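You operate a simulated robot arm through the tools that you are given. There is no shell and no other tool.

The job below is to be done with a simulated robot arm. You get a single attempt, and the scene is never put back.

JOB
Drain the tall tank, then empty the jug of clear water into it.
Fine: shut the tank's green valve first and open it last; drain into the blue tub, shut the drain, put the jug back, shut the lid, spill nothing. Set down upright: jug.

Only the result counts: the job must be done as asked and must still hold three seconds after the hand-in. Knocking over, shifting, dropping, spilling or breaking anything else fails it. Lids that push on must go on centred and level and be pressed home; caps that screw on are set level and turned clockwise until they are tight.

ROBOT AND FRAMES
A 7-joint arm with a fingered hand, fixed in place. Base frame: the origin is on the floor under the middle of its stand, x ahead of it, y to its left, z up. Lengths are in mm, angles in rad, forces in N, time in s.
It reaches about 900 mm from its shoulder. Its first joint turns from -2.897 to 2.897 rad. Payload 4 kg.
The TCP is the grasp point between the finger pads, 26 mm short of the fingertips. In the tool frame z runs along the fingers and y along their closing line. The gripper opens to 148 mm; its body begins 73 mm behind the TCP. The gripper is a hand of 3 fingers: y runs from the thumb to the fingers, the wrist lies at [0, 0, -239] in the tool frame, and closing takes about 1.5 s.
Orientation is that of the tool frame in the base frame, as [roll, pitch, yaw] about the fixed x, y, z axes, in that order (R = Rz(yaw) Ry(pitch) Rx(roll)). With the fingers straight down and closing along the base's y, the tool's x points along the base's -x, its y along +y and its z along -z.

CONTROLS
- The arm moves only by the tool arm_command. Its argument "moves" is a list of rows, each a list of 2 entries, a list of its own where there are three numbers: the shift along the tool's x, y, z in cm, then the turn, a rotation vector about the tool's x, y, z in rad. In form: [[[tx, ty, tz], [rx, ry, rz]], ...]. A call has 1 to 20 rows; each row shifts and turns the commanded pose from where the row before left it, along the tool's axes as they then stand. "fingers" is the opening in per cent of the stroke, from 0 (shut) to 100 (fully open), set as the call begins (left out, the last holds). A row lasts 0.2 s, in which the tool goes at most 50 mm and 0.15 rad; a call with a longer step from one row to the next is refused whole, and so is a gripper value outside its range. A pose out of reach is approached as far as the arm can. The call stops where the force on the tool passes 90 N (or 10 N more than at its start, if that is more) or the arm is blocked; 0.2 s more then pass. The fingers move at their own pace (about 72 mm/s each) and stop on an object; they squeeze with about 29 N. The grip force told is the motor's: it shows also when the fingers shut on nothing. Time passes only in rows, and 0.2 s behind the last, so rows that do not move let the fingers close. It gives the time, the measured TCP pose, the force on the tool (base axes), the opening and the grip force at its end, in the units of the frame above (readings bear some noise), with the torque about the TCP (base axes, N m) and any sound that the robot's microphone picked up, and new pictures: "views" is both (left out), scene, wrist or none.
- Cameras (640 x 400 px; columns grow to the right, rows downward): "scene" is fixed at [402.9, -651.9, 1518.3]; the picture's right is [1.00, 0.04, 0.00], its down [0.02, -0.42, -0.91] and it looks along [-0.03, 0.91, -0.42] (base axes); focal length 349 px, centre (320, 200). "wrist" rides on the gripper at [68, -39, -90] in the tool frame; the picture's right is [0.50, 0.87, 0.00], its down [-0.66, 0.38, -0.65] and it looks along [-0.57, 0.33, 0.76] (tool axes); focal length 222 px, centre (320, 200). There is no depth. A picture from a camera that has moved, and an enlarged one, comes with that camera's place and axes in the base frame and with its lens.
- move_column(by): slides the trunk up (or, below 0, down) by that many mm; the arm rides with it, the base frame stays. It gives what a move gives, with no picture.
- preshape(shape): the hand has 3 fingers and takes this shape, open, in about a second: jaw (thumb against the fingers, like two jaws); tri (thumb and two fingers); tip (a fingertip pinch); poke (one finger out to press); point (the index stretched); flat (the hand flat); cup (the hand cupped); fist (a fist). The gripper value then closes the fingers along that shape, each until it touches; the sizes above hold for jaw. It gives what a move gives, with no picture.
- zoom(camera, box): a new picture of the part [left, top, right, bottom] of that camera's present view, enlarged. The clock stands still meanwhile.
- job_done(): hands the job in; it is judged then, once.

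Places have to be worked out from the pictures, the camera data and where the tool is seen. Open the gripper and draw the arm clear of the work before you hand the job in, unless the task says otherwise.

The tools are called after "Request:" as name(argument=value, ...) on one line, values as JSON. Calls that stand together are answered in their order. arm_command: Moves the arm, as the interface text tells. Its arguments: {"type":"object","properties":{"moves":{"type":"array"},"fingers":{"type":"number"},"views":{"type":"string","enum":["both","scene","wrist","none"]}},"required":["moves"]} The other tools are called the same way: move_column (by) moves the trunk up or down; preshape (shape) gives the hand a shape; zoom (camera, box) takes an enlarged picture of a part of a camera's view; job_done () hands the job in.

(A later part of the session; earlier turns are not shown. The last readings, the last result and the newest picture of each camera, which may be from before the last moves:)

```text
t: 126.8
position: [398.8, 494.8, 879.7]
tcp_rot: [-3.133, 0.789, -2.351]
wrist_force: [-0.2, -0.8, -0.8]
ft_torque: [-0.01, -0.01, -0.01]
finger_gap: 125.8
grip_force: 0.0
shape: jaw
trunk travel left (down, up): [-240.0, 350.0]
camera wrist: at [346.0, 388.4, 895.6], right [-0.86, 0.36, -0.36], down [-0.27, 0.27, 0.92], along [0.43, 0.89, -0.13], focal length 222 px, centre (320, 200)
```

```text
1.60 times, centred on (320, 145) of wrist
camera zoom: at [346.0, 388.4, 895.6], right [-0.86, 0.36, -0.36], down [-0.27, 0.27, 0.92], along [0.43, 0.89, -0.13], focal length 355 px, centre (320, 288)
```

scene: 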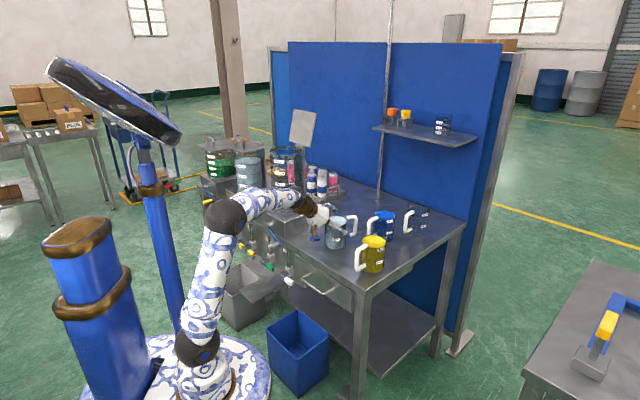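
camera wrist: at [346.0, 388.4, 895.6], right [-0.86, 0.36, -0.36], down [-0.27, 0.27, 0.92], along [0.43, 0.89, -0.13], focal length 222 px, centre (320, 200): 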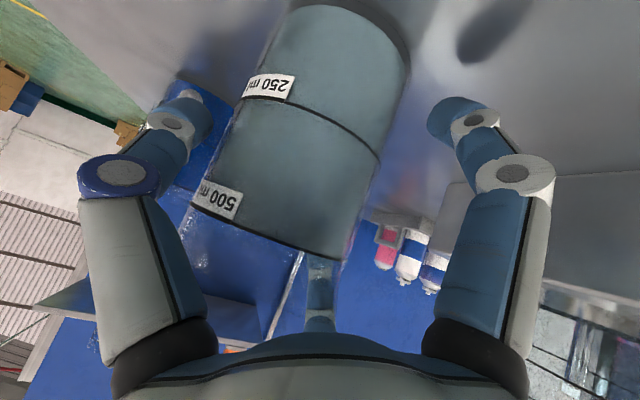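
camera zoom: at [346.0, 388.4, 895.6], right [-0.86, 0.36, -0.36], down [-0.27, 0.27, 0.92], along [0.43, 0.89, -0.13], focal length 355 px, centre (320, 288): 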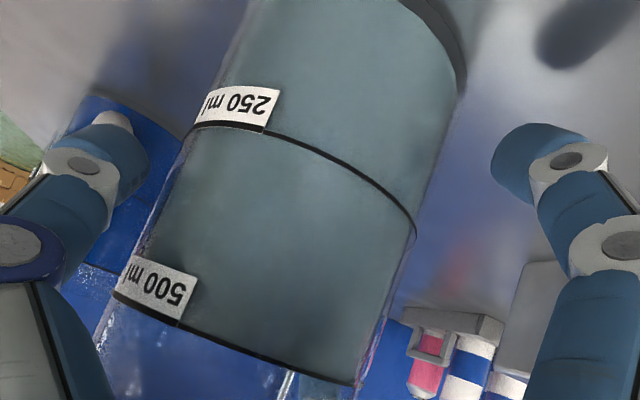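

All clear: jug axis at u≈-52, n≈632, centred between thumb and fingers. I lower 4 mm and close the grip.

Request:
arm_command(moves=[[[0.28, 0, 0.28], [0, 0, 0]], [[0, 0, 0], [0, 0, 0]]], views="none")

Request:
arm_command(moves=[[[0, 0, 0], [0, 0, 0]], [[0, 0, 0], [0, 0, 0]], [[0, 0, 0], [0, 0, 0]], [[0, 0, 0], [0, 0, 0]], [[0, 0, 0], [0, 0, 0]], [[0, 0, 0], [0, 0, 0]], [[0, 0, 0], [0, 0, 0]]], fingers=40)

Request:
zoom(camera="scene", box=[290, 190, 370, 250])

Request:
zoom(camera="wrist", box=[120, 20, 520, 270])

```text
t: 127.4
position: [396.8, 493.7, 876.1]
tcp_rot: [-3.132, 0.79, -2.349]
wrist_force: [-0.5, 0.1, -0.1]
ft_torque: [-0.03, 0.0, -0.05]
finger_gap: 126.1
grip_force: 0.0
shape: jaw
trunk travel left (down, up): [-240.0, 350.0]
```

```text
t: 129.0
position: [395.0, 494.3, 876.8]
tcp_rot: [-3.132, 0.791, -2.348]
wrist_force: [-1.9, -1.8, 5.2]
ft_torque: [-0.52, 0.4, -0.11]
finger_gap: 83.1
grip_force: 29.3
shape: jaw
trunk travel left (down, up): [-240.0, 350.0]
camera wrist: at [344.8, 387.7, 891.8], right [-0.86, 0.36, -0.36], down [-0.27, 0.27, 0.92], along [0.43, 0.89, -0.13], focal length 222 px, centre (320, 200)
```

scene: 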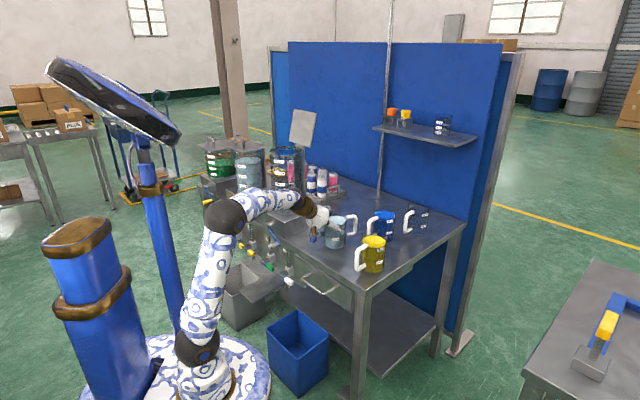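
wrist: 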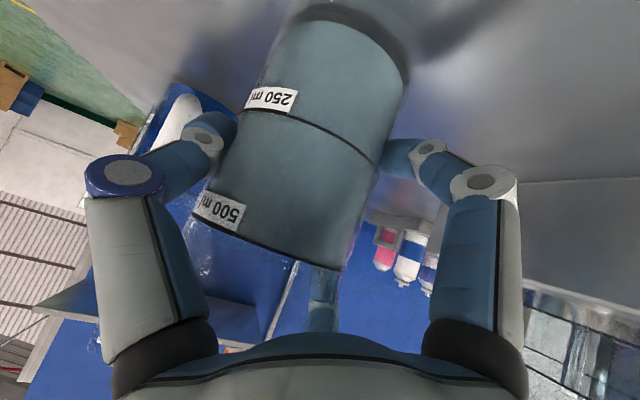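

```text
6.67 times, centred on (330, 220) of scene
camera zoom: at [402.9, -651.9, 1518.3], right [1.0, 0.04, 0.0], down [0.02, -0.42, -0.91], along [-0.03, 0.91, -0.42], focal length 2329 px, centre (253, 67)
```

zoom: 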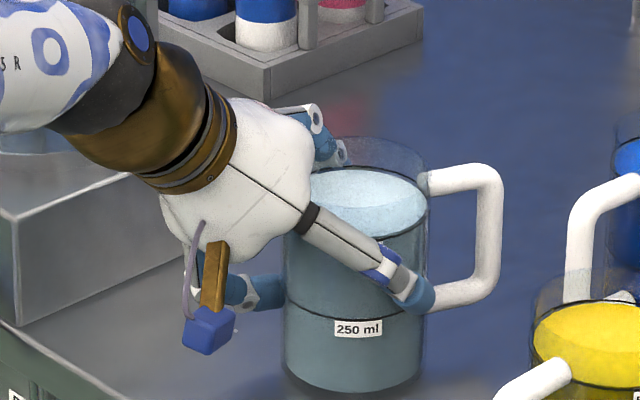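

```text
1.60 times, centred on (320, 145) of wrist
camera zoom: at [344.8, 387.7, 891.8], right [-0.86, 0.36, -0.36], down [-0.27, 0.27, 0.92], along [0.43, 0.89, -0.13], focal length 355 px, centre (320, 288)
```

zoom: 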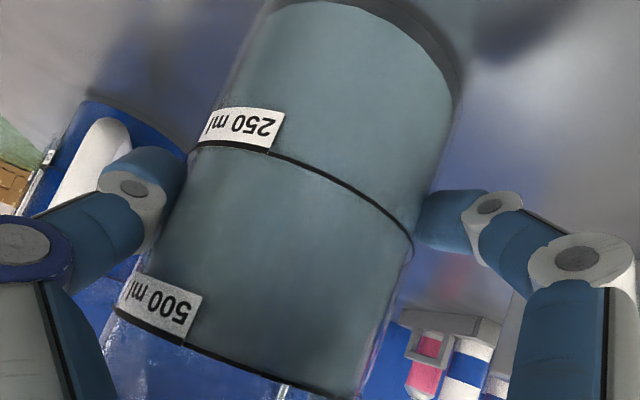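

Gripped with 29 N, jug still upright. I lift a few mm with the arm to test the hold.

Request:
arm_command(moves=[[[-0.14, 0, -0.14], [0, 0, 0]], [[-0.28, 0, -0.28], [0, 0, 0]], [[-0.28, 0, -0.28], [0, 0, 0]], [[-0.28, 0, -0.28], [0, 0, 0]], [[0, 0, 0], [0, 0, 0]]])

Request:
zoom(camera="scene", box=[290, 190, 370, 250])

```text
t: 130.2
position: [394.8, 492.7, 888.9]
tcp_rot: [-3.132, 0.789, -2.35]
wrist_force: [-0.2, -0.1, -4.9]
ft_torque: [0.0, 0.18, -0.02]
finger_gap: 81.8
grip_force: 29.3
shape: jaw
trunk travel left (down, up): [-240.0, 350.0]
camera wrist: at [344.0, 386.7, 905.3], right [-0.86, 0.36, -0.36], down [-0.27, 0.27, 0.92], along [0.43, 0.89, -0.13], focal length 222 px, centre (320, 200)
```

scene: 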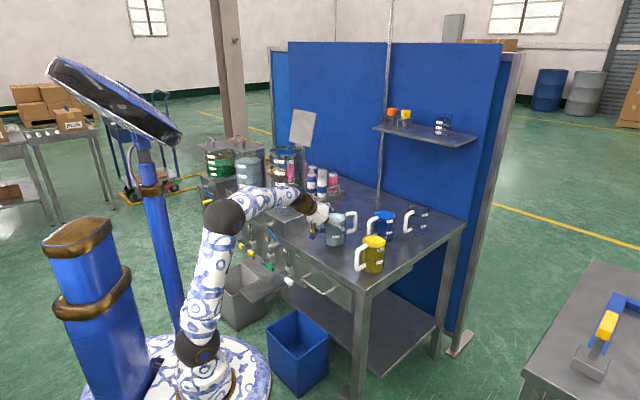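
wrist: 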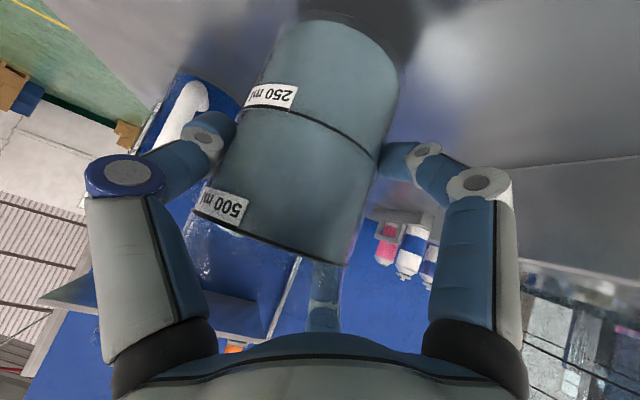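

```text
6.67 times, centred on (330, 220) of scene
camera zoom: at [402.9, -651.9, 1518.3], right [1.0, 0.04, 0.0], down [0.02, -0.42, -0.91], along [-0.03, 0.91, -0.42], focal length 2329 px, centre (253, 67)
```

zoom: 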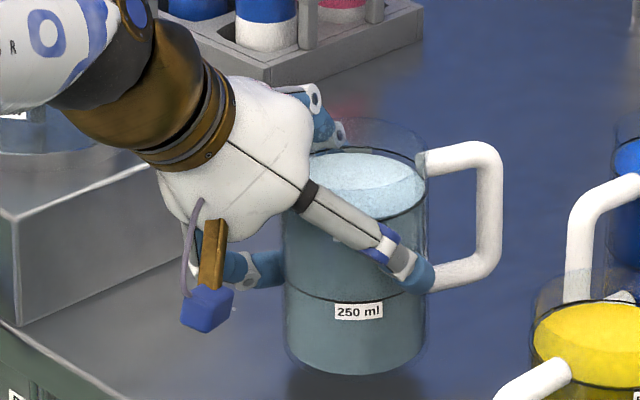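

Held securely: 4.9 N weight, jug vertical. I raise everything with the trunk by 350 mm.

Request:
move_column(by=150)

Request:
move_column(by=200)

Request:
zoom(camera="scene", box=[250, 60, 410, 180])

Request:
zoom(camera="wrist", box=[0, 0, 640, 400])

```text
t: 132.0
position: [395.2, 492.3, 1039.9]
tcp_rot: [-3.133, 0.789, -2.351]
wrist_force: [0.1, 0.8, -5.6]
ft_torque: [0.01, 0.17, -0.01]
finger_gap: 81.6
grip_force: 29.1
shape: jaw
trunk travel left (down, up): [-390.0, 200.0]
```

```text
t: 134.1
position: [395.8, 493.9, 1239.9]
tcp_rot: [-3.134, 0.789, -2.348]
wrist_force: [-0.3, 0.8, -5.9]
ft_torque: [-0.04, 0.21, -0.01]
finger_gap: 81.7
grip_force: 29.1
shape: jaw
trunk travel left (down, up): [-590.0, 0.0]
```

```text
3.33 times, centred on (330, 120) of scene
camera zoom: at [402.9, -651.9, 1518.3], right [1.0, 0.04, 0.0], down [0.02, -0.42, -0.91], along [-0.03, 0.91, -0.42], focal length 1164 px, centre (287, 467)
```

zoom: 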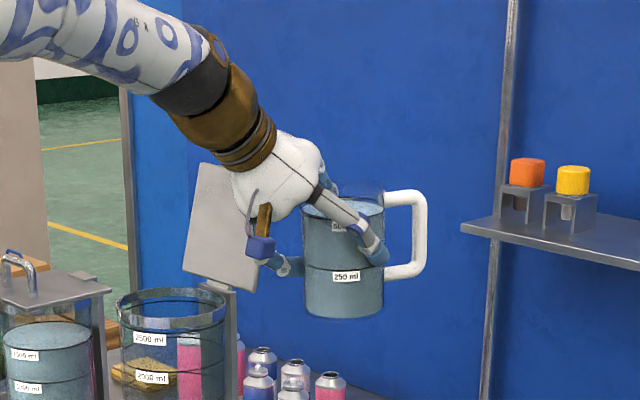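

```text
1.00 times, centred on (320, 200) of wrist (not enlarged: the box is as wide or as high as the picture)
camera zoom: at [344.1, 387.0, 1255.3], right [-0.86, 0.36, -0.36], down [-0.27, 0.27, 0.92], along [0.43, 0.89, -0.13], focal length 222 px, centre (320, 200)
```

zoom: 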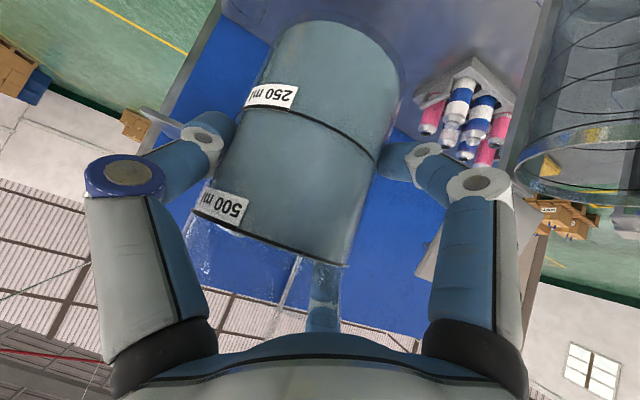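

The jug is up at a safe height (base about 30 mm above the tank rim). I carry it slowly forward and then left to the tank, keeping its handle clear of the open lid.

Request:
arm_command(moves=[[[0.7, 1.2, -0.71], [0, 0, 0]], [[0.7, 1.2, -0.71], [0, 0, 0]], [[0.7, 1.2, -0.71], [0, 0, 0]], [[0.7, 1.2, -0.71], [0, 0, 0]], [[0.7, 1.2, -0.71], [0, 0, 0]], [[0, 2.0, 0], [0, 0, 0]], [[0, 2.5, 0], [0, 0, 0]], [[0, 2.5, 0], [0, 0, 0]], [[0, 2.5, 0], [0, 0, 0]], [[0, 2.5, 0], [0, 0, 0]], [[0, 0, 0], [0, 0, 0]]])

Request:
zoom(camera="scene", box=[230, 60, 390, 180])

```text
t: 136.5
position: [232.6, 585.3, 1240.9]
tcp_rot: [-3.132, 0.788, -2.349]
wrist_force: [-1.1, 0.3, -5.4]
ft_torque: [-0.06, 0.19, -0.02]
finger_gap: 81.4
grip_force: 28.7
shape: jaw
trunk travel left (down, up): [-590.0, 0.0]
camera wrist: at [181.4, 478.3, 1255.1], right [-0.86, 0.36, -0.36], down [-0.27, 0.27, 0.92], along [0.43, 0.89, -0.13], focal length 222 px, centre (320, 200)
```

scene: 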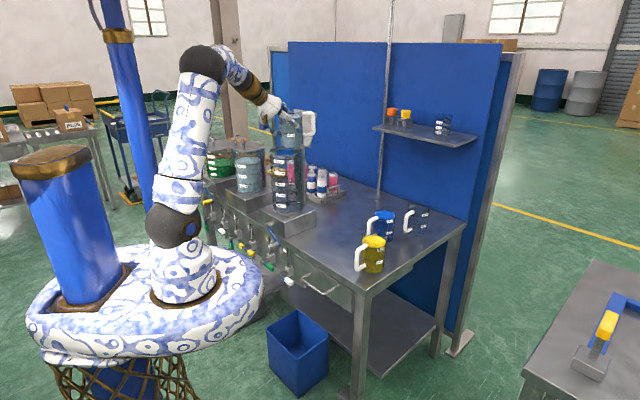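
wrist: 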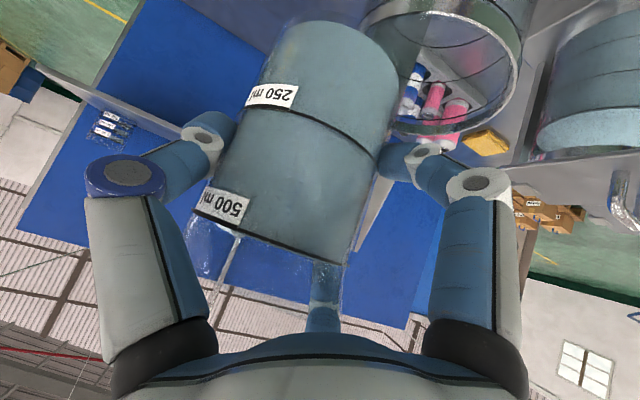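

```text
3.33 times, centred on (310, 120) of scene
camera zoom: at [402.9, -651.9, 1518.3], right [1.0, 0.04, 0.0], down [0.02, -0.42, -0.91], along [-0.03, 0.91, -0.42], focal length 1164 px, centre (353, 467)
```

zoom: 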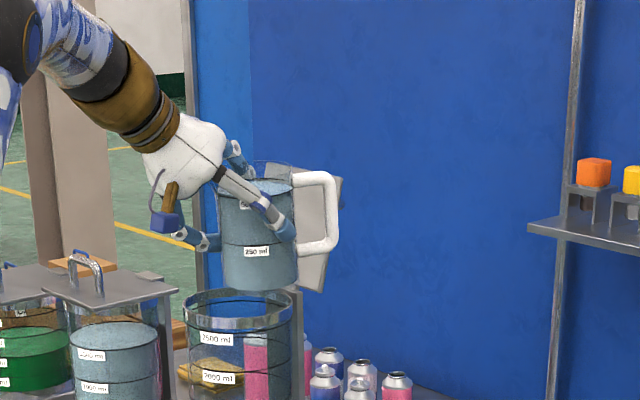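

TCP at u -249, n 578. I continue left to bring the jug over the tank's left side, ready for pouring to the right.

Request:
arm_command(moves=[[[0, 1.5, 0], [0, 0, 0]], [[0, 2.2, 0], [0, 0, 0]], [[0, 2.5, 0], [0, 0, 0]], [[0, 2.5, 0], [0, 0, 0]], [[0, 2.2, 0], [0, 0, 0]], [[0, 1.8, 0], [0, 0, 0]], [[0, 0.5, 0], [0, 0, 0]], [[0, 0, 0], [0, 0, 0]]])

Request:
zoom(camera="scene", box=[210, 70, 350, 180])

Request:
zoom(camera="wrist", box=[150, 0, 490, 220])

```text
t: 138.3
position: [139.2, 681.4, 1238.3]
tcp_rot: [-3.133, 0.788, -2.349]
wrist_force: [0.0, 0.0, -6.2]
ft_torque: [-0.05, 0.17, -0.03]
finger_gap: 81.0
grip_force: 28.8
shape: jaw
trunk travel left (down, up): [-590.0, 0.0]
camera wrist: at [87.2, 572.9, 1253.4], right [-0.86, 0.36, -0.36], down [-0.27, 0.27, 0.92], along [0.43, 0.89, -0.13], focal length 222 px, centre (320, 200)
```

scene: 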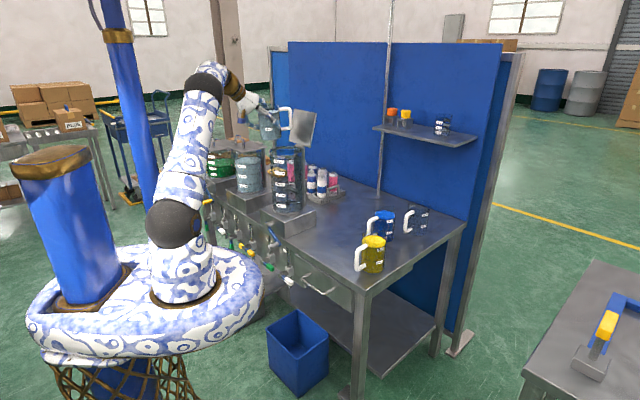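
wrist: 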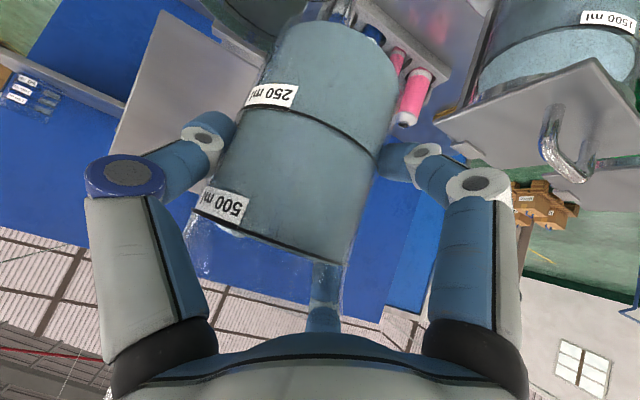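

```text
3.64 times, centred on (280, 125) of scene
camera zoom: at [402.9, -651.9, 1518.3], right [1.0, 0.04, 0.0], down [0.02, -0.42, -0.91], along [-0.03, 0.91, -0.42], focal length 1270 px, centre (466, 473)
```

zoom: 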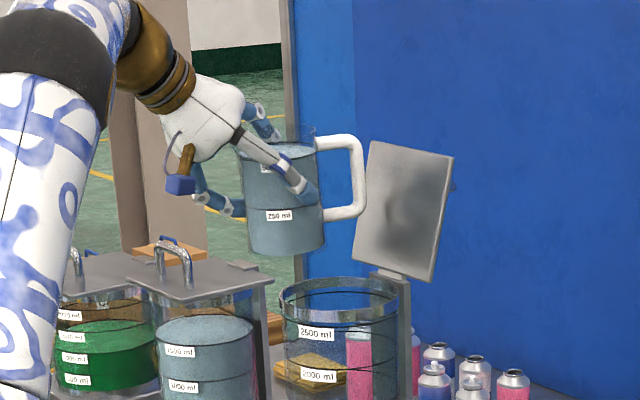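

```text
1.82 times, centred on (320, 110) of wrist
camera zoom: at [87.2, 572.9, 1253.4], right [-0.86, 0.36, -0.36], down [-0.27, 0.27, 0.92], along [0.43, 0.89, -0.13], focal length 404 px, centre (320, 364)
```

zoom: 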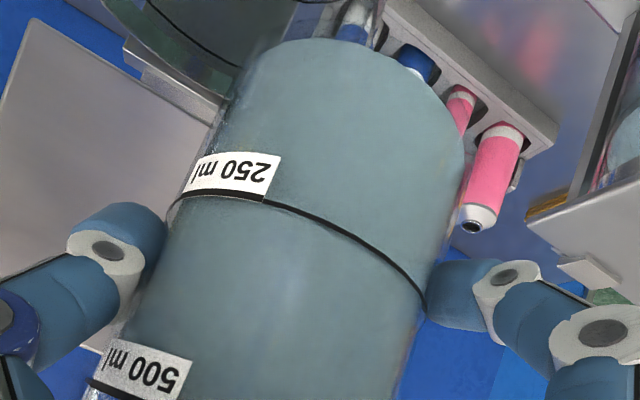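

The jug's right lip should now be just left of the tank's centre line and above it. I start tilting to the right about the n axis, first to about 20° (below the spill angle), checking for drift.

Request:
arm_command(moves=[[[0, 0, 0], [-0.0633, 0, 0.064]], [[0, 0, 0], [-0.0633, 0, 0.064]], [[0, 0, 0], [-0.0633, 0, 0.064]], [[0, 0, 0], [-0.0633, 0, 0.064]], [[0, 0, 0], [0, 0, 0]]])

Request:
zoom(camera="scene", box=[210, 70, 350, 180])

```text
t: 139.5
position: [139.6, 679.1, 1238.4]
tcp_rot: [2.656, 0.728, -2.694]
wrist_force: [0.3, -0.3, -5.1]
ft_torque: [-0.05, 0.15, 0.01]
finger_gap: 80.7
grip_force: 28.6
shape: jaw
trunk travel left (down, up): [-590.0, 0.0]
camera wrist: at [90.0, 570.5, 1238.9], right [-0.91, 0.41, -0.03], down [-0.03, 0.02, 1.0], along [0.41, 0.91, -0.01], focal length 222 px, centre (320, 200)
```

scene: 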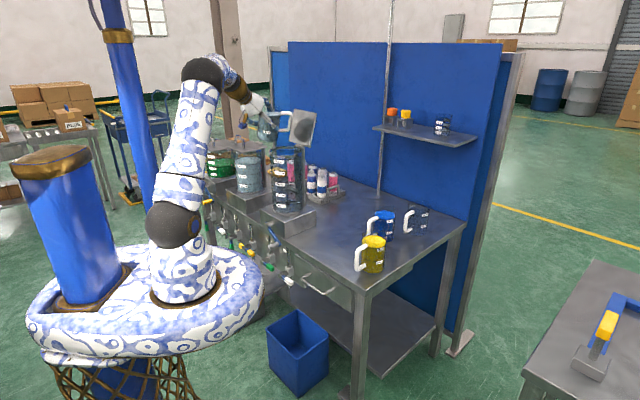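
wrist: 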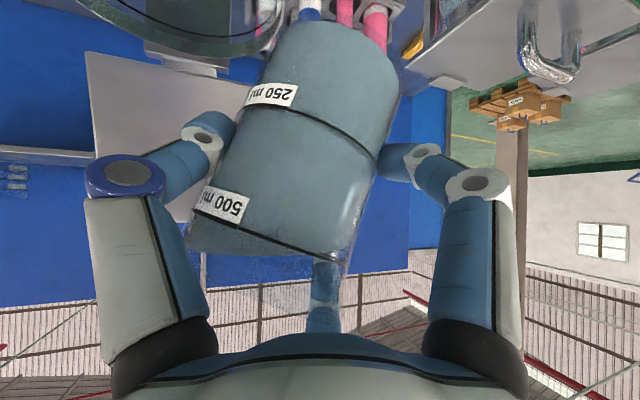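

```text
3.64 times, centred on (280, 125) of scene
camera zoom: at [402.9, -651.9, 1518.3], right [1.0, 0.04, 0.0], down [0.02, -0.42, -0.91], along [-0.03, 0.91, -0.42], focal length 1270 px, centre (466, 473)
```

zoom: 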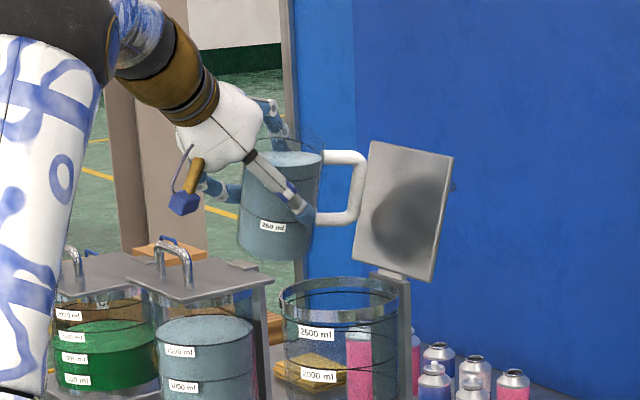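

Position held exactly; the water is close to the lip. I continue tilting gently until it starts to pour.

Request:
arm_command(moves=[[[0, 0, 0], [-0.0422, 0, 0.0427]], [[0, 0, 0], [-0.0422, 0, 0.0427]], [[0, 0, 0], [-0.0422, 0, 0.0427]], [[0, 0, 0], [0, 0, 0]]])

Request:
zoom(camera="scene", box=[240, 90, 320, 170])

```text
t: 140.5
position: [138.1, 678.3, 1238.2]
tcp_rot: [2.441, 0.656, -2.832]
wrist_force: [1.3, -1.0, -6.2]
ft_torque: [-0.09, 0.15, 0.01]
finger_gap: 80.8
grip_force: 29.2
shape: jaw
trunk travel left (down, up): [-590.0, 0.0]
camera wrist: at [90.0, 570.7, 1231.3], right [-0.9, 0.41, 0.14], down [0.1, -0.11, 0.99], along [0.42, 0.91, 0.05], focal length 222 px, centre (320, 200)
```

scene: 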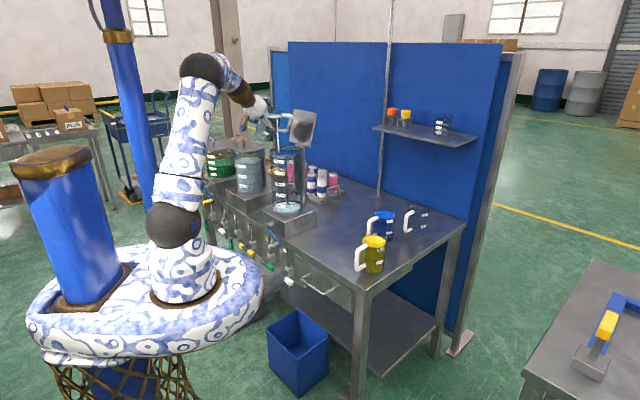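
wrist: 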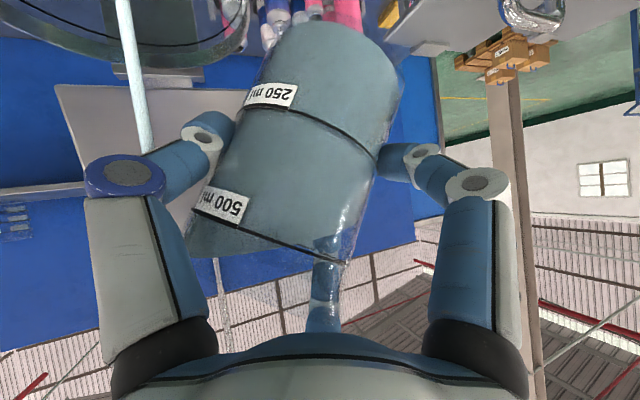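

```text
5.00 times, centred on (280, 130) of scene
camera zoom: at [402.9, -651.9, 1518.3], right [1.0, 0.04, 0.0], down [0.02, -0.42, -0.91], along [-0.03, 0.91, -0.42], focal length 1747 px, centre (520, 550)
```

zoom: 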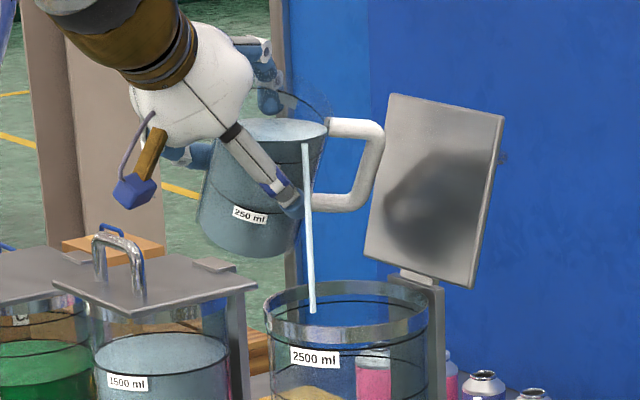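

Pouring has begun: a thin stream from the right lip falls well inside the tank mouth. I continue the tilt slowly, watching the stream.

Request:
arm_command(moves=[[[0, 0, 0], [-0.028, 0, 0.0284]], [[0, 0, 0], [-0.028, 0, 0.0284]], [[0, 0, 0], [-0.028, 0, 0.0284]], [[0, 0, 0], [-0.028, 0, 0.0284]], [[0, 0, 0], [0, 0, 0]]])

Request:
zoom(camera="scene", box=[240, 90, 320, 170])

```text
t: 141.7
position: [139.1, 677.9, 1238.7]
tcp_rot: [2.272, 0.578, -2.93]
wrist_force: [-0.7, -0.2, -4.7]
ft_torque: [-0.09, 0.12, 0.05]
finger_gap: 81.0
grip_force: 29.2
shape: jaw
trunk travel left (down, up): [-590.0, 0.0]
camera wrist: at [88.7, 572.3, 1225.3], right [-0.88, 0.38, 0.28], down [0.21, -0.22, 0.95], along [0.43, 0.9, 0.11], focal length 222 px, centre (320, 200)
```

scene: 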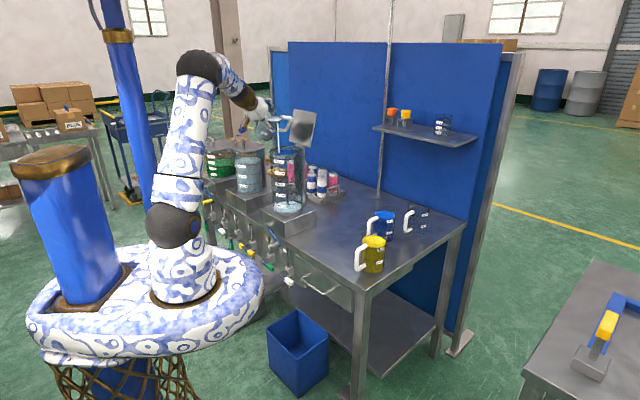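
wrist: 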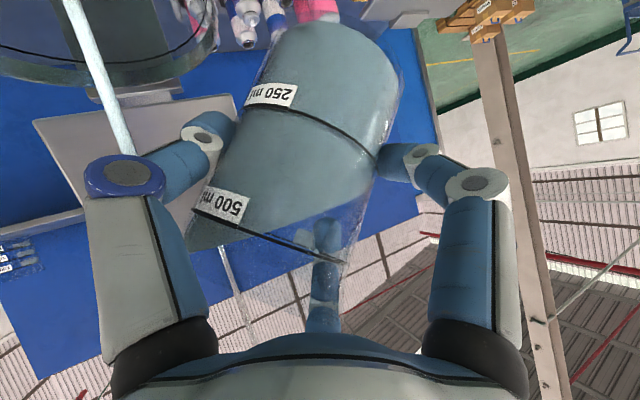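

```text
5.00 times, centred on (280, 130) of scene
camera zoom: at [402.9, -651.9, 1518.3], right [1.0, 0.04, 0.0], down [0.02, -0.42, -0.91], along [-0.03, 0.91, -0.42], focal length 1747 px, centre (520, 550)
```

zoom: 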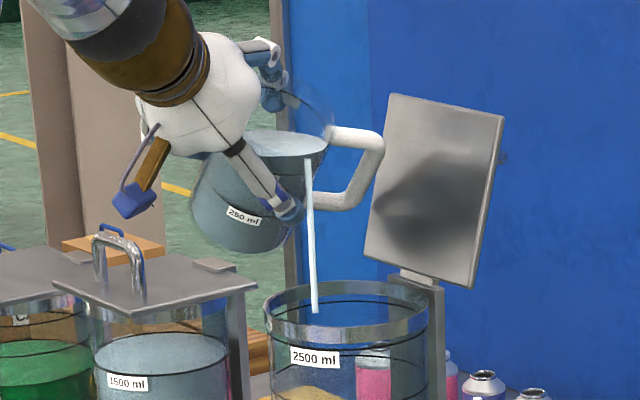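

The stream stays well inside. I keep tilting at the same slow pace.

Request:
arm_command(moves=[[[0, 0, 0], [-0.0352, 0, 0.0356]], [[0, 0, 0], [-0.0352, 0, 0.0356]], [[0, 0, 0], [-0.0352, 0, 0.0356]], [[0, 0, 0], [-0.0352, 0, 0.0356]], [[0, 0, 0], [-0.0352, 0, 0.0356]], [[0, 0, 0], [0, 0, 0]]])

Request:
zoom(camera="scene", box=[240, 90, 320, 170])

```text
t: 143.1
position: [138.8, 677.7, 1237.7]
tcp_rot: [2.043, 0.428, -3.041]
wrist_force: [-0.4, 0.9, -4.4]
ft_torque: [-0.09, 0.05, -0.02]
finger_gap: 81.1
grip_force: 29.2
shape: jaw
trunk travel left (down, up): [-590.0, 0.0]
camera wrist: at [84.8, 575.0, 1215.2], right [-0.81, 0.31, 0.49], down [0.37, -0.38, 0.85], along [0.45, 0.87, 0.19], focal length 222 px, centre (320, 200)
```

scene: 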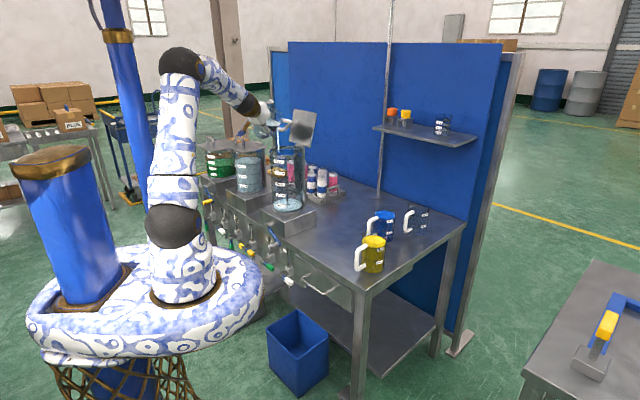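
wrist: 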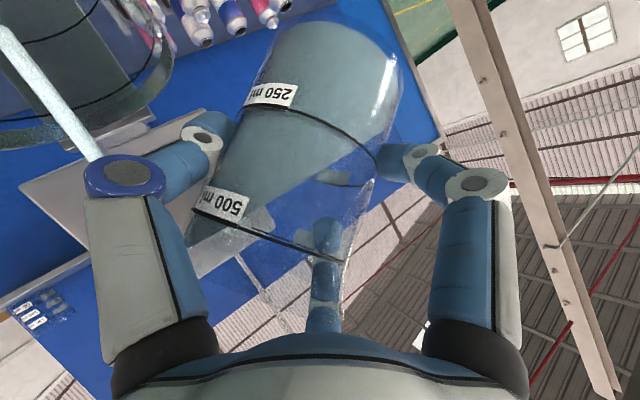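

```text
5.00 times, centred on (280, 130) of scene
camera zoom: at [402.9, -651.9, 1518.3], right [1.0, 0.04, 0.0], down [0.02, -0.42, -0.91], along [-0.03, 0.91, -0.42], focal length 1747 px, centre (520, 550)
```

zoom: 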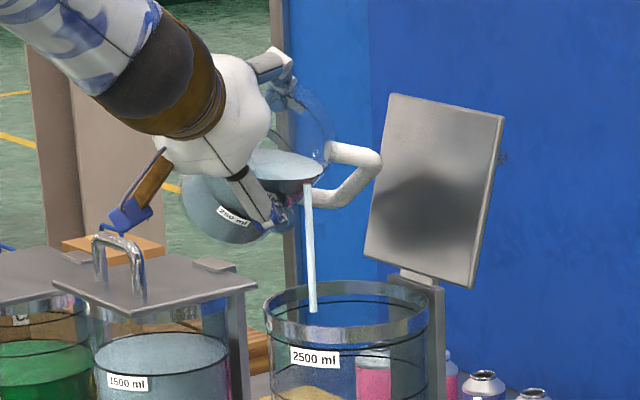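

About two-thirds of the way; the stream is steady and centred. I go on, easing the jug slightly to the right as the lip recedes.

Request:
arm_command(moves=[[[-0.124, -0.097, -0.123], [-0.0352, 0, 0.0356]], [[-0.124, -0.097, -0.123], [-0.0352, 0, 0.0356]], [[-0.124, -0.097, -0.123], [-0.0352, 0, 0.0356]], [[-0.124, -0.097, -0.123], [-0.0352, 0, 0.0356]], [[-0.124, -0.097, -0.123], [-0.0352, 0, 0.0356]], [[0, 0, 0], [0, 0, 0]]])

Request:
zoom(camera="scene", box=[240, 90, 320, 170])

```text
t: 144.5
position: [147.4, 671.4, 1239.5]
tcp_rot: [1.841, 0.262, -3.11]
wrist_force: [0.2, -0.2, -2.4]
ft_torque: [-0.04, 0.01, 0.01]
finger_gap: 80.8
grip_force: 29.0
shape: jaw
trunk travel left (down, up): [-590.0, 0.0]
camera wrist: at [87.2, 572.4, 1207.6], right [-0.71, 0.21, 0.68], down [0.51, -0.51, 0.69], along [0.49, 0.83, 0.26], focal length 222 px, centre (320, 200)
```

scene: 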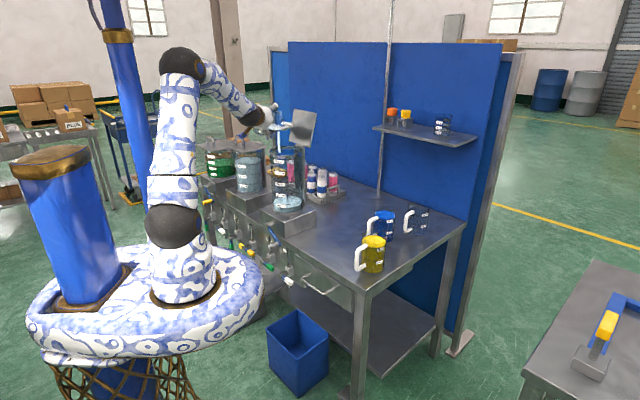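
wrist: 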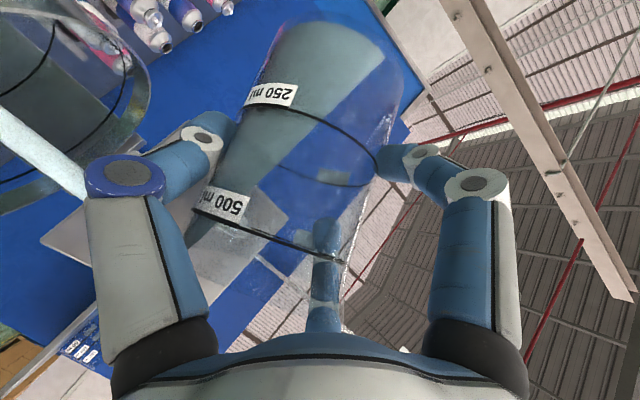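

```text
5.00 times, centred on (280, 130) of scene
camera zoom: at [402.9, -651.9, 1518.3], right [1.0, 0.04, 0.0], down [0.02, -0.42, -0.91], along [-0.03, 0.91, -0.42], focal length 1747 px, centre (520, 550)
```

zoom: 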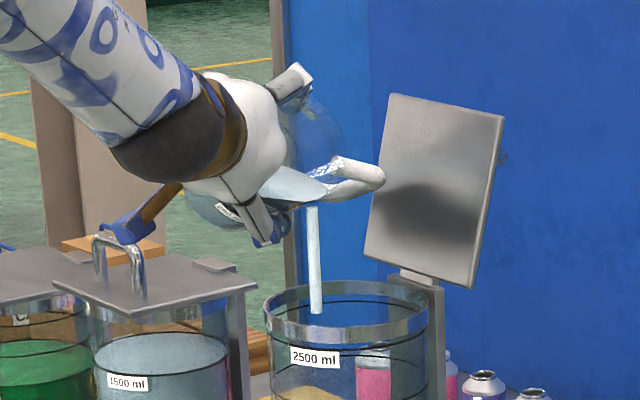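

Only about 0.25 kg left on the gripper and the stream still falls cleanly into the tank. I continue towards horizontal.

Request:
arm_command(moves=[[[-0.208, -0.067, -0.205], [-0.0352, 0, 0.0356]], [[-0.208, -0.067, -0.205], [-0.0352, 0, 0.0356]], [[-0.208, -0.067, -0.205], [-0.0352, 0, 0.0356]], [[-0.208, -0.067, -0.205], [-0.0352, 0, 0.0356]], [[-0.208, -0.067, -0.205], [-0.0352, 0, 0.0356]], [[0, 0, 0], [0, 0, 0]]])

Request:
zoom(camera="scene", box=[240, 90, 320, 170])

```text
t: 145.9
position: [157.6, 662.2, 1239.1]
tcp_rot: [1.66, 0.087, 3.14]
wrist_force: [0.2, -1.0, -1.5]
ft_torque: [-0.02, 0.05, -0.03]
finger_gap: 80.9
grip_force: 29.1
shape: jaw
trunk travel left (down, up): [-590.0, 0.0]
camera wrist: at [92.7, 568.6, 1202.4], right [-0.57, 0.08, 0.82], down [0.61, -0.62, 0.49], along [0.54, 0.78, 0.31], focal length 222 px, centre (320, 200)
```

scene: 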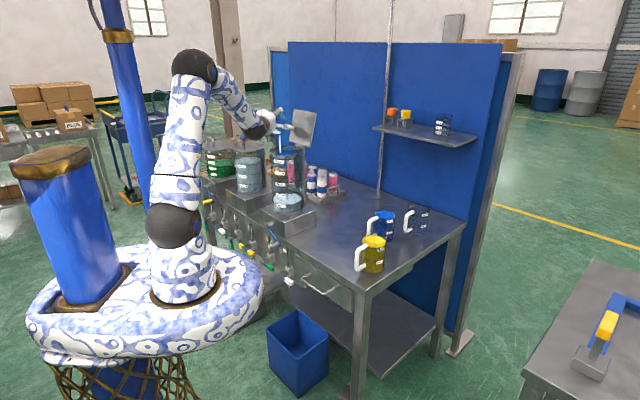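
wrist: 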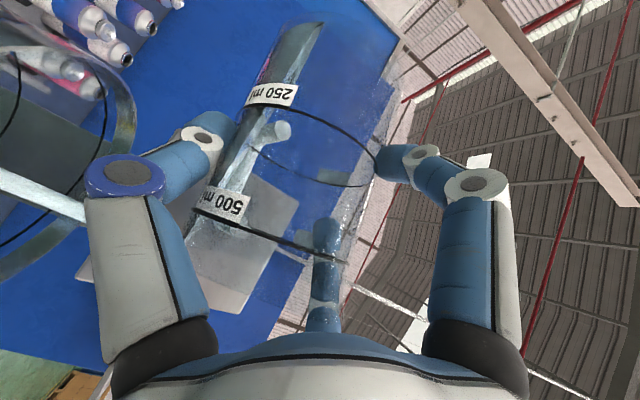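

```text
5.00 times, centred on (280, 130) of scene
camera zoom: at [402.9, -651.9, 1518.3], right [1.0, 0.04, 0.0], down [0.02, -0.42, -0.91], along [-0.03, 0.91, -0.42], focal length 1747 px, centre (520, 550)
```

zoom: 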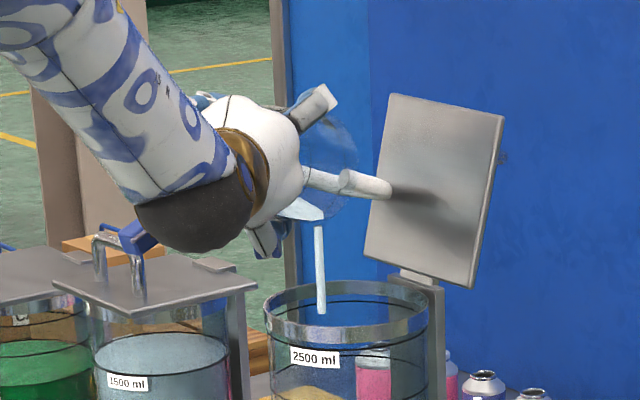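

Jug nearly horizontal, little water left. I tilt past horizontal to empty it.

Request:
arm_command(moves=[[[-0.2, 0.0, -0.197], [-0.0352, 0, 0.0356]], [[-0.2, 0.0, -0.197], [-0.0352, 0, 0.0356]], [[-0.2, 0.0, -0.197], [-0.0352, 0, 0.0356]], [[-0.2, 0.0, -0.197], [-0.0352, 0, 0.0356]], [[-0.2, 0.0, -0.197], [-0.0352, 0, 0.0356]], [[-0.2, 0.0, -0.197], [-0.0352, 0, 0.0356]], [[0, 0, 0], [0, 0, 0]]])

Request:
zoom(camera="scene", box=[240, 90, 320, 170])

```text
t: 147.5
position: [167.5, 647.8, 1239.6]
tcp_rot: [1.446, -0.125, -3.14]
wrist_force: [-0.4, -0.7, -0.1]
ft_torque: [-0.02, 0.0, 0.02]
finger_gap: 80.4
grip_force: 29.0
shape: jaw
trunk travel left (down, up): [-590.0, 0.0]
camera wrist: at [95.2, 563.6, 1197.5], right [-0.39, -0.11, 0.92], down [0.69, -0.69, 0.21], along [0.61, 0.71, 0.34], focal length 222 px, centre (320, 200)
```

scene: 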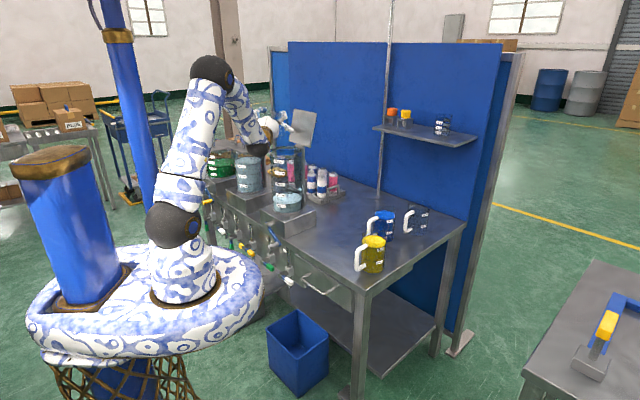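
wrist: 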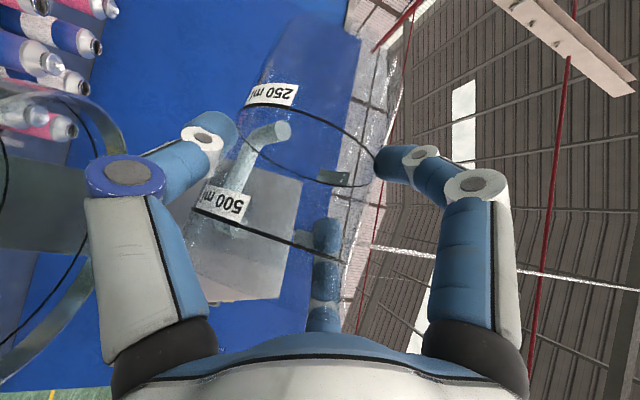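

```text
5.00 times, centred on (280, 130) of scene
camera zoom: at [402.9, -651.9, 1518.3], right [1.0, 0.04, 0.0], down [0.02, -0.42, -0.91], along [-0.03, 0.91, -0.42], focal length 1747 px, centre (520, 550)
```

zoom: 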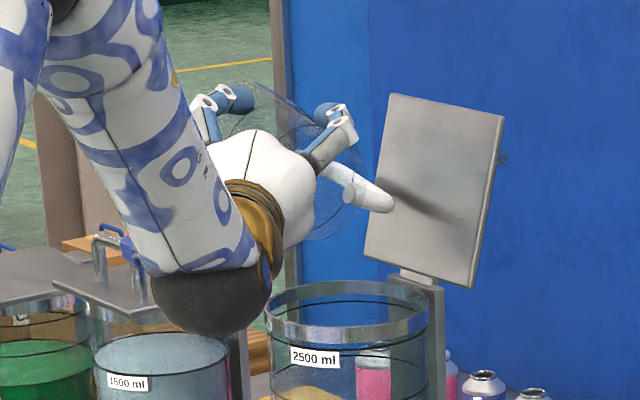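

The weight reading is down to almost nothing and the stream has ended. I tilt a bit more and hold to drain the last drops.

Request:
arm_command(moves=[[[-0.14, 0.0, -0.14], [-0.0352, 0, 0.0356]], [[-0.14, 0.0, -0.14], [-0.0352, 0, 0.0356]], [[-0.14, 0.0, -0.14], [-0.0352, 0, 0.0356]], [[0, 0, 0], [0, 0, 0]], [[0, 0, 0], [0, 0, 0]], [[0, 0, 0], [0, 0, 0]], [[0, 0, 0], [0, 0, 0]], [[0, 0, 0], [0, 0, 0]], [[0, 0, 0], [0, 0, 0]]])

Request:
zoom(camera="scene", box=[250, 100, 340, 220])

Request:
zoom(camera="wrist", box=[120, 0, 440, 260])

```text
t: 149.5
position: [173.7, 644.8, 1237.7]
tcp_rot: [1.338, -0.229, -3.12]
wrist_force: [0.5, 0.8, -1.2]
ft_torque: [0.01, 0.01, -0.03]
finger_gap: 80.5
grip_force: 28.9
shape: jaw
trunk travel left (down, up): [-590.0, 0.0]
camera wrist: at [95.3, 564.4, 1195.5], right [-0.29, -0.21, 0.93], down [0.7, -0.71, 0.06], along [0.65, 0.67, 0.35], focal length 222 px, centre (320, 200)
```

scene: 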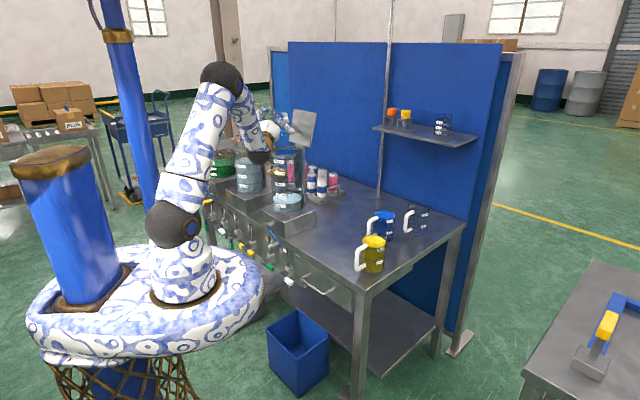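
wrist: 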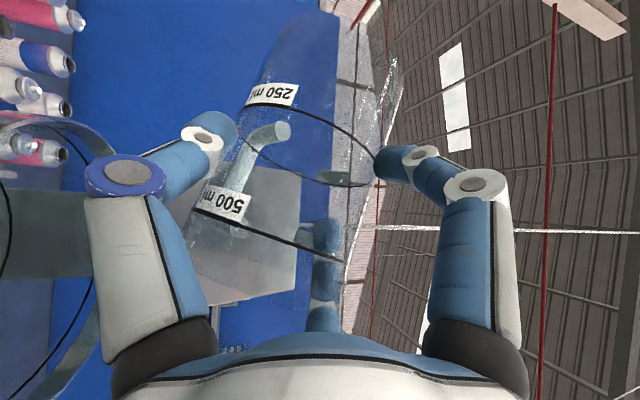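

```text
3.33 times, centred on (295, 160) of scene
camera zoom: at [402.9, -651.9, 1518.3], right [1.0, 0.04, 0.0], down [0.02, -0.42, -0.91], along [-0.03, 0.91, -0.42], focal length 1164 px, centre (403, 333)
```

zoom: 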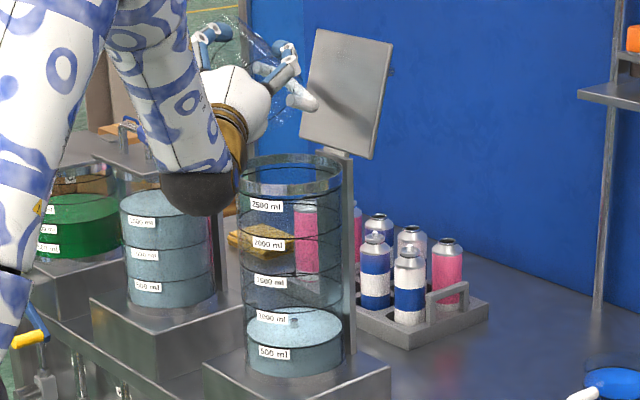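

```text
1.54 times, centred on (280, 130) of wrist
camera zoom: at [95.3, 564.4, 1195.5], right [-0.29, -0.21, 0.93], down [0.7, -0.71, 0.06], along [0.65, 0.67, 0.35], focal length 342 px, centre (382, 308)
```

zoom: 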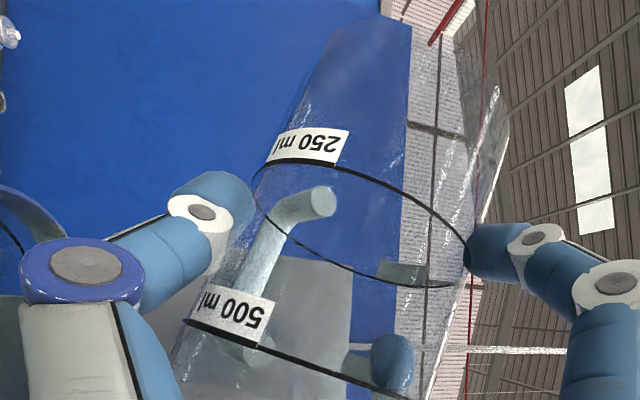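

The jug is empty and clear, and the tank now holds the clear water, with nothing spilled. I roll the jug back upright.

Request:
arm_command(moves=[[[0, 0, 0], [0.0703, 0, -0.0711]], [[0, 0, 0], [0.0703, 0, -0.0711]], [[0, 0, 0], [0.0703, 0, -0.0711]], [[0, 0, 0], [0.0703, 0, -0.0711]], [[0, 0, 0], [0.0703, 0, -0.0711]], [[0, 0, 0], [0.0703, 0, -0.0711]], [[0, 0, 0], [0.0703, 0, -0.0711]], [[0, 0, 0], [0.0703, 0, -0.0711]], [[0, 0, 0], [0.0703, 0, -0.0711]], [[0, 0, 0], [0.0703, 0, -0.0711]], [[0, 0, 0], [0.0703, 0, -0.0711]], [[0, 0, 0], [0.0703, 0, -0.0711]], [[0, 0, 0], [0.0703, 0, -0.0711]], [[0, 0, 0], [0.0703, 0, -0.0711]], [[0, 0, 0], [0.0703, 0, -0.0711]], [[0, 0, 0], [0.0703, 0, -0.0711]], [[0, 0, 0], [0.0703, 0, -0.0711]], [[0, 0, 0], [0.0703, 0, -0.0711]], [[0, 0, 0], [0.0703, 0, -0.0711]], [[0, 0, 0], [0, 0, 0]]])

Request:
zoom(camera="scene", box=[230, 60, 350, 220])

```text
t: 153.7
position: [173.6, 644.3, 1237.2]
tcp_rot: [-3.136, 0.788, -2.353]
wrist_force: [-0.4, -0.2, -1.4]
ft_torque: [0.0, 0.03, 0.01]
finger_gap: 79.6
grip_force: 29.3
shape: jaw
trunk travel left (down, up): [-590.0, 0.0]
camera wrist: at [121.6, 538.4, 1253.0], right [-0.86, 0.36, -0.36], down [-0.27, 0.27, 0.92], along [0.43, 0.89, -0.13], focal length 222 px, centre (320, 200)
```

scene: 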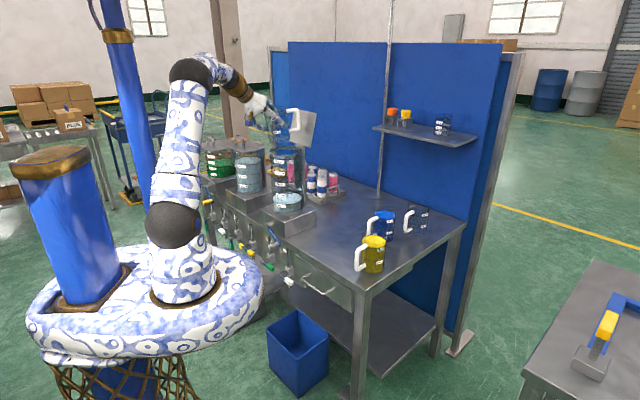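
wrist: 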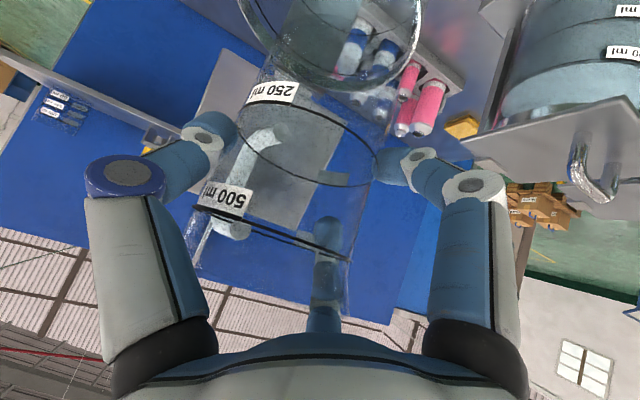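

```text
2.50 times, centred on (290, 140) of scene
camera zoom: at [402.9, -651.9, 1518.3], right [1.0, 0.04, 0.0], down [0.02, -0.42, -0.91], along [-0.03, 0.91, -0.42], focal length 873 px, centre (395, 350)
```

zoom: 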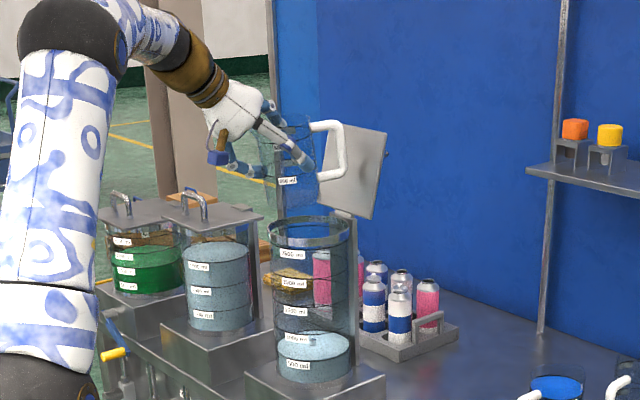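

The jug is upright and empty. I carry it back along the same path, right and then into the table.

Request:
arm_command(moves=[[[0, -1.5, 0], [0, 0, 0]], [[0, -2.3, 0], [0, 0, 0]], [[0, -2.6, 0], [0, 0, 0]], [[0, -2.6, 0], [0, 0, 0]], [[0, -2.6, 0], [0, 0, 0]], [[0, -2.6, 0], [0, 0, 0]], [[0, -2.6, 0], [0, 0, 0]], [[0, -2.6, 0], [0, 0, 0]], [[0, -1.2, 0], [0, 0, 0]], [[-0.7, -1.2, 0.71], [0, 0, 0]], [[-0.7, -1.2, 0.71], [0, 0, 0]], [[-0.7, -1.2, 0.71], [0, 0, 0]], [[-0.7, -1.2, 0.71], [0, 0, 0]], [[-0.7, -1.2, 0.71], [0, 0, 0]], [[0, 0, 0], [0, 0, 0]]])

Request:
zoom(camera="scene", box=[270, 60, 390, 180])

```text
t: 156.9
position: [397.5, 492.8, 1240.0]
tcp_rot: [-3.138, 0.788, -2.354]
wrist_force: [-0.2, -0.1, -0.2]
ft_torque: [0.03, 0.06, 0.0]
finger_gap: 79.4
grip_force: 29.0
shape: jaw
trunk travel left (down, up): [-590.0, 0.0]
camera wrist: at [345.1, 385.9, 1254.5], right [-0.86, 0.36, -0.36], down [-0.27, 0.27, 0.92], along [0.43, 0.89, -0.13], focal length 222 px, centre (320, 200)
```

scene: 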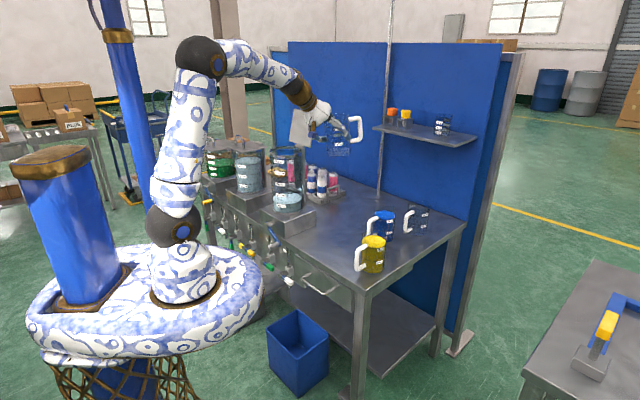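
wrist: 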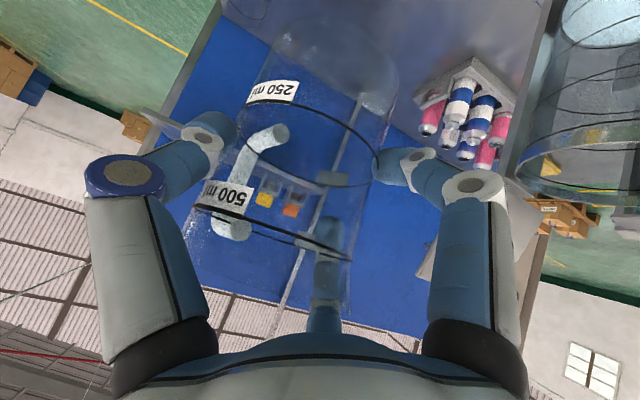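

```text
3.33 times, centred on (330, 120) of scene
camera zoom: at [402.9, -651.9, 1518.3], right [1.0, 0.04, 0.0], down [0.02, -0.42, -0.91], along [-0.03, 0.91, -0.42], focal length 1164 px, centre (287, 467)
```

zoom: 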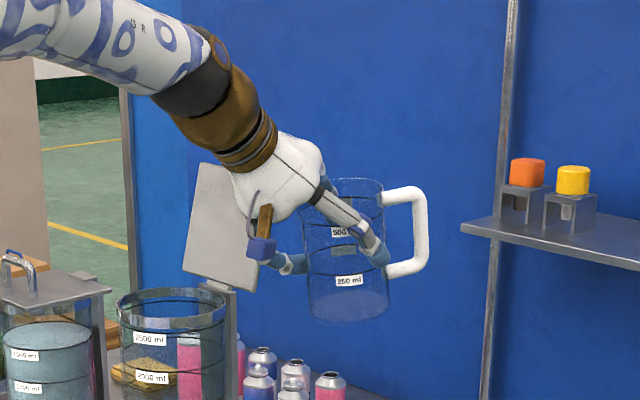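

Back at the pick-up spot, 350 mm up. The empty jug seems to lean by 2–3° in the grip, so I zoom to measure that before setting it down.

Request:
zoom(camera="scene", box=[310, 100, 390, 160])

```text
6.67 times, centred on (350, 130) of scene
camera zoom: at [402.9, -651.9, 1518.3], right [1.0, 0.04, 0.0], down [0.02, -0.42, -0.91], along [-0.03, 0.91, -0.42], focal length 2329 px, centre (120, 667)
```

zoom: 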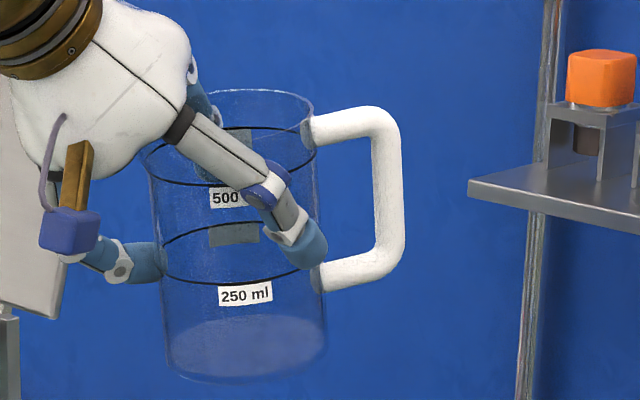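

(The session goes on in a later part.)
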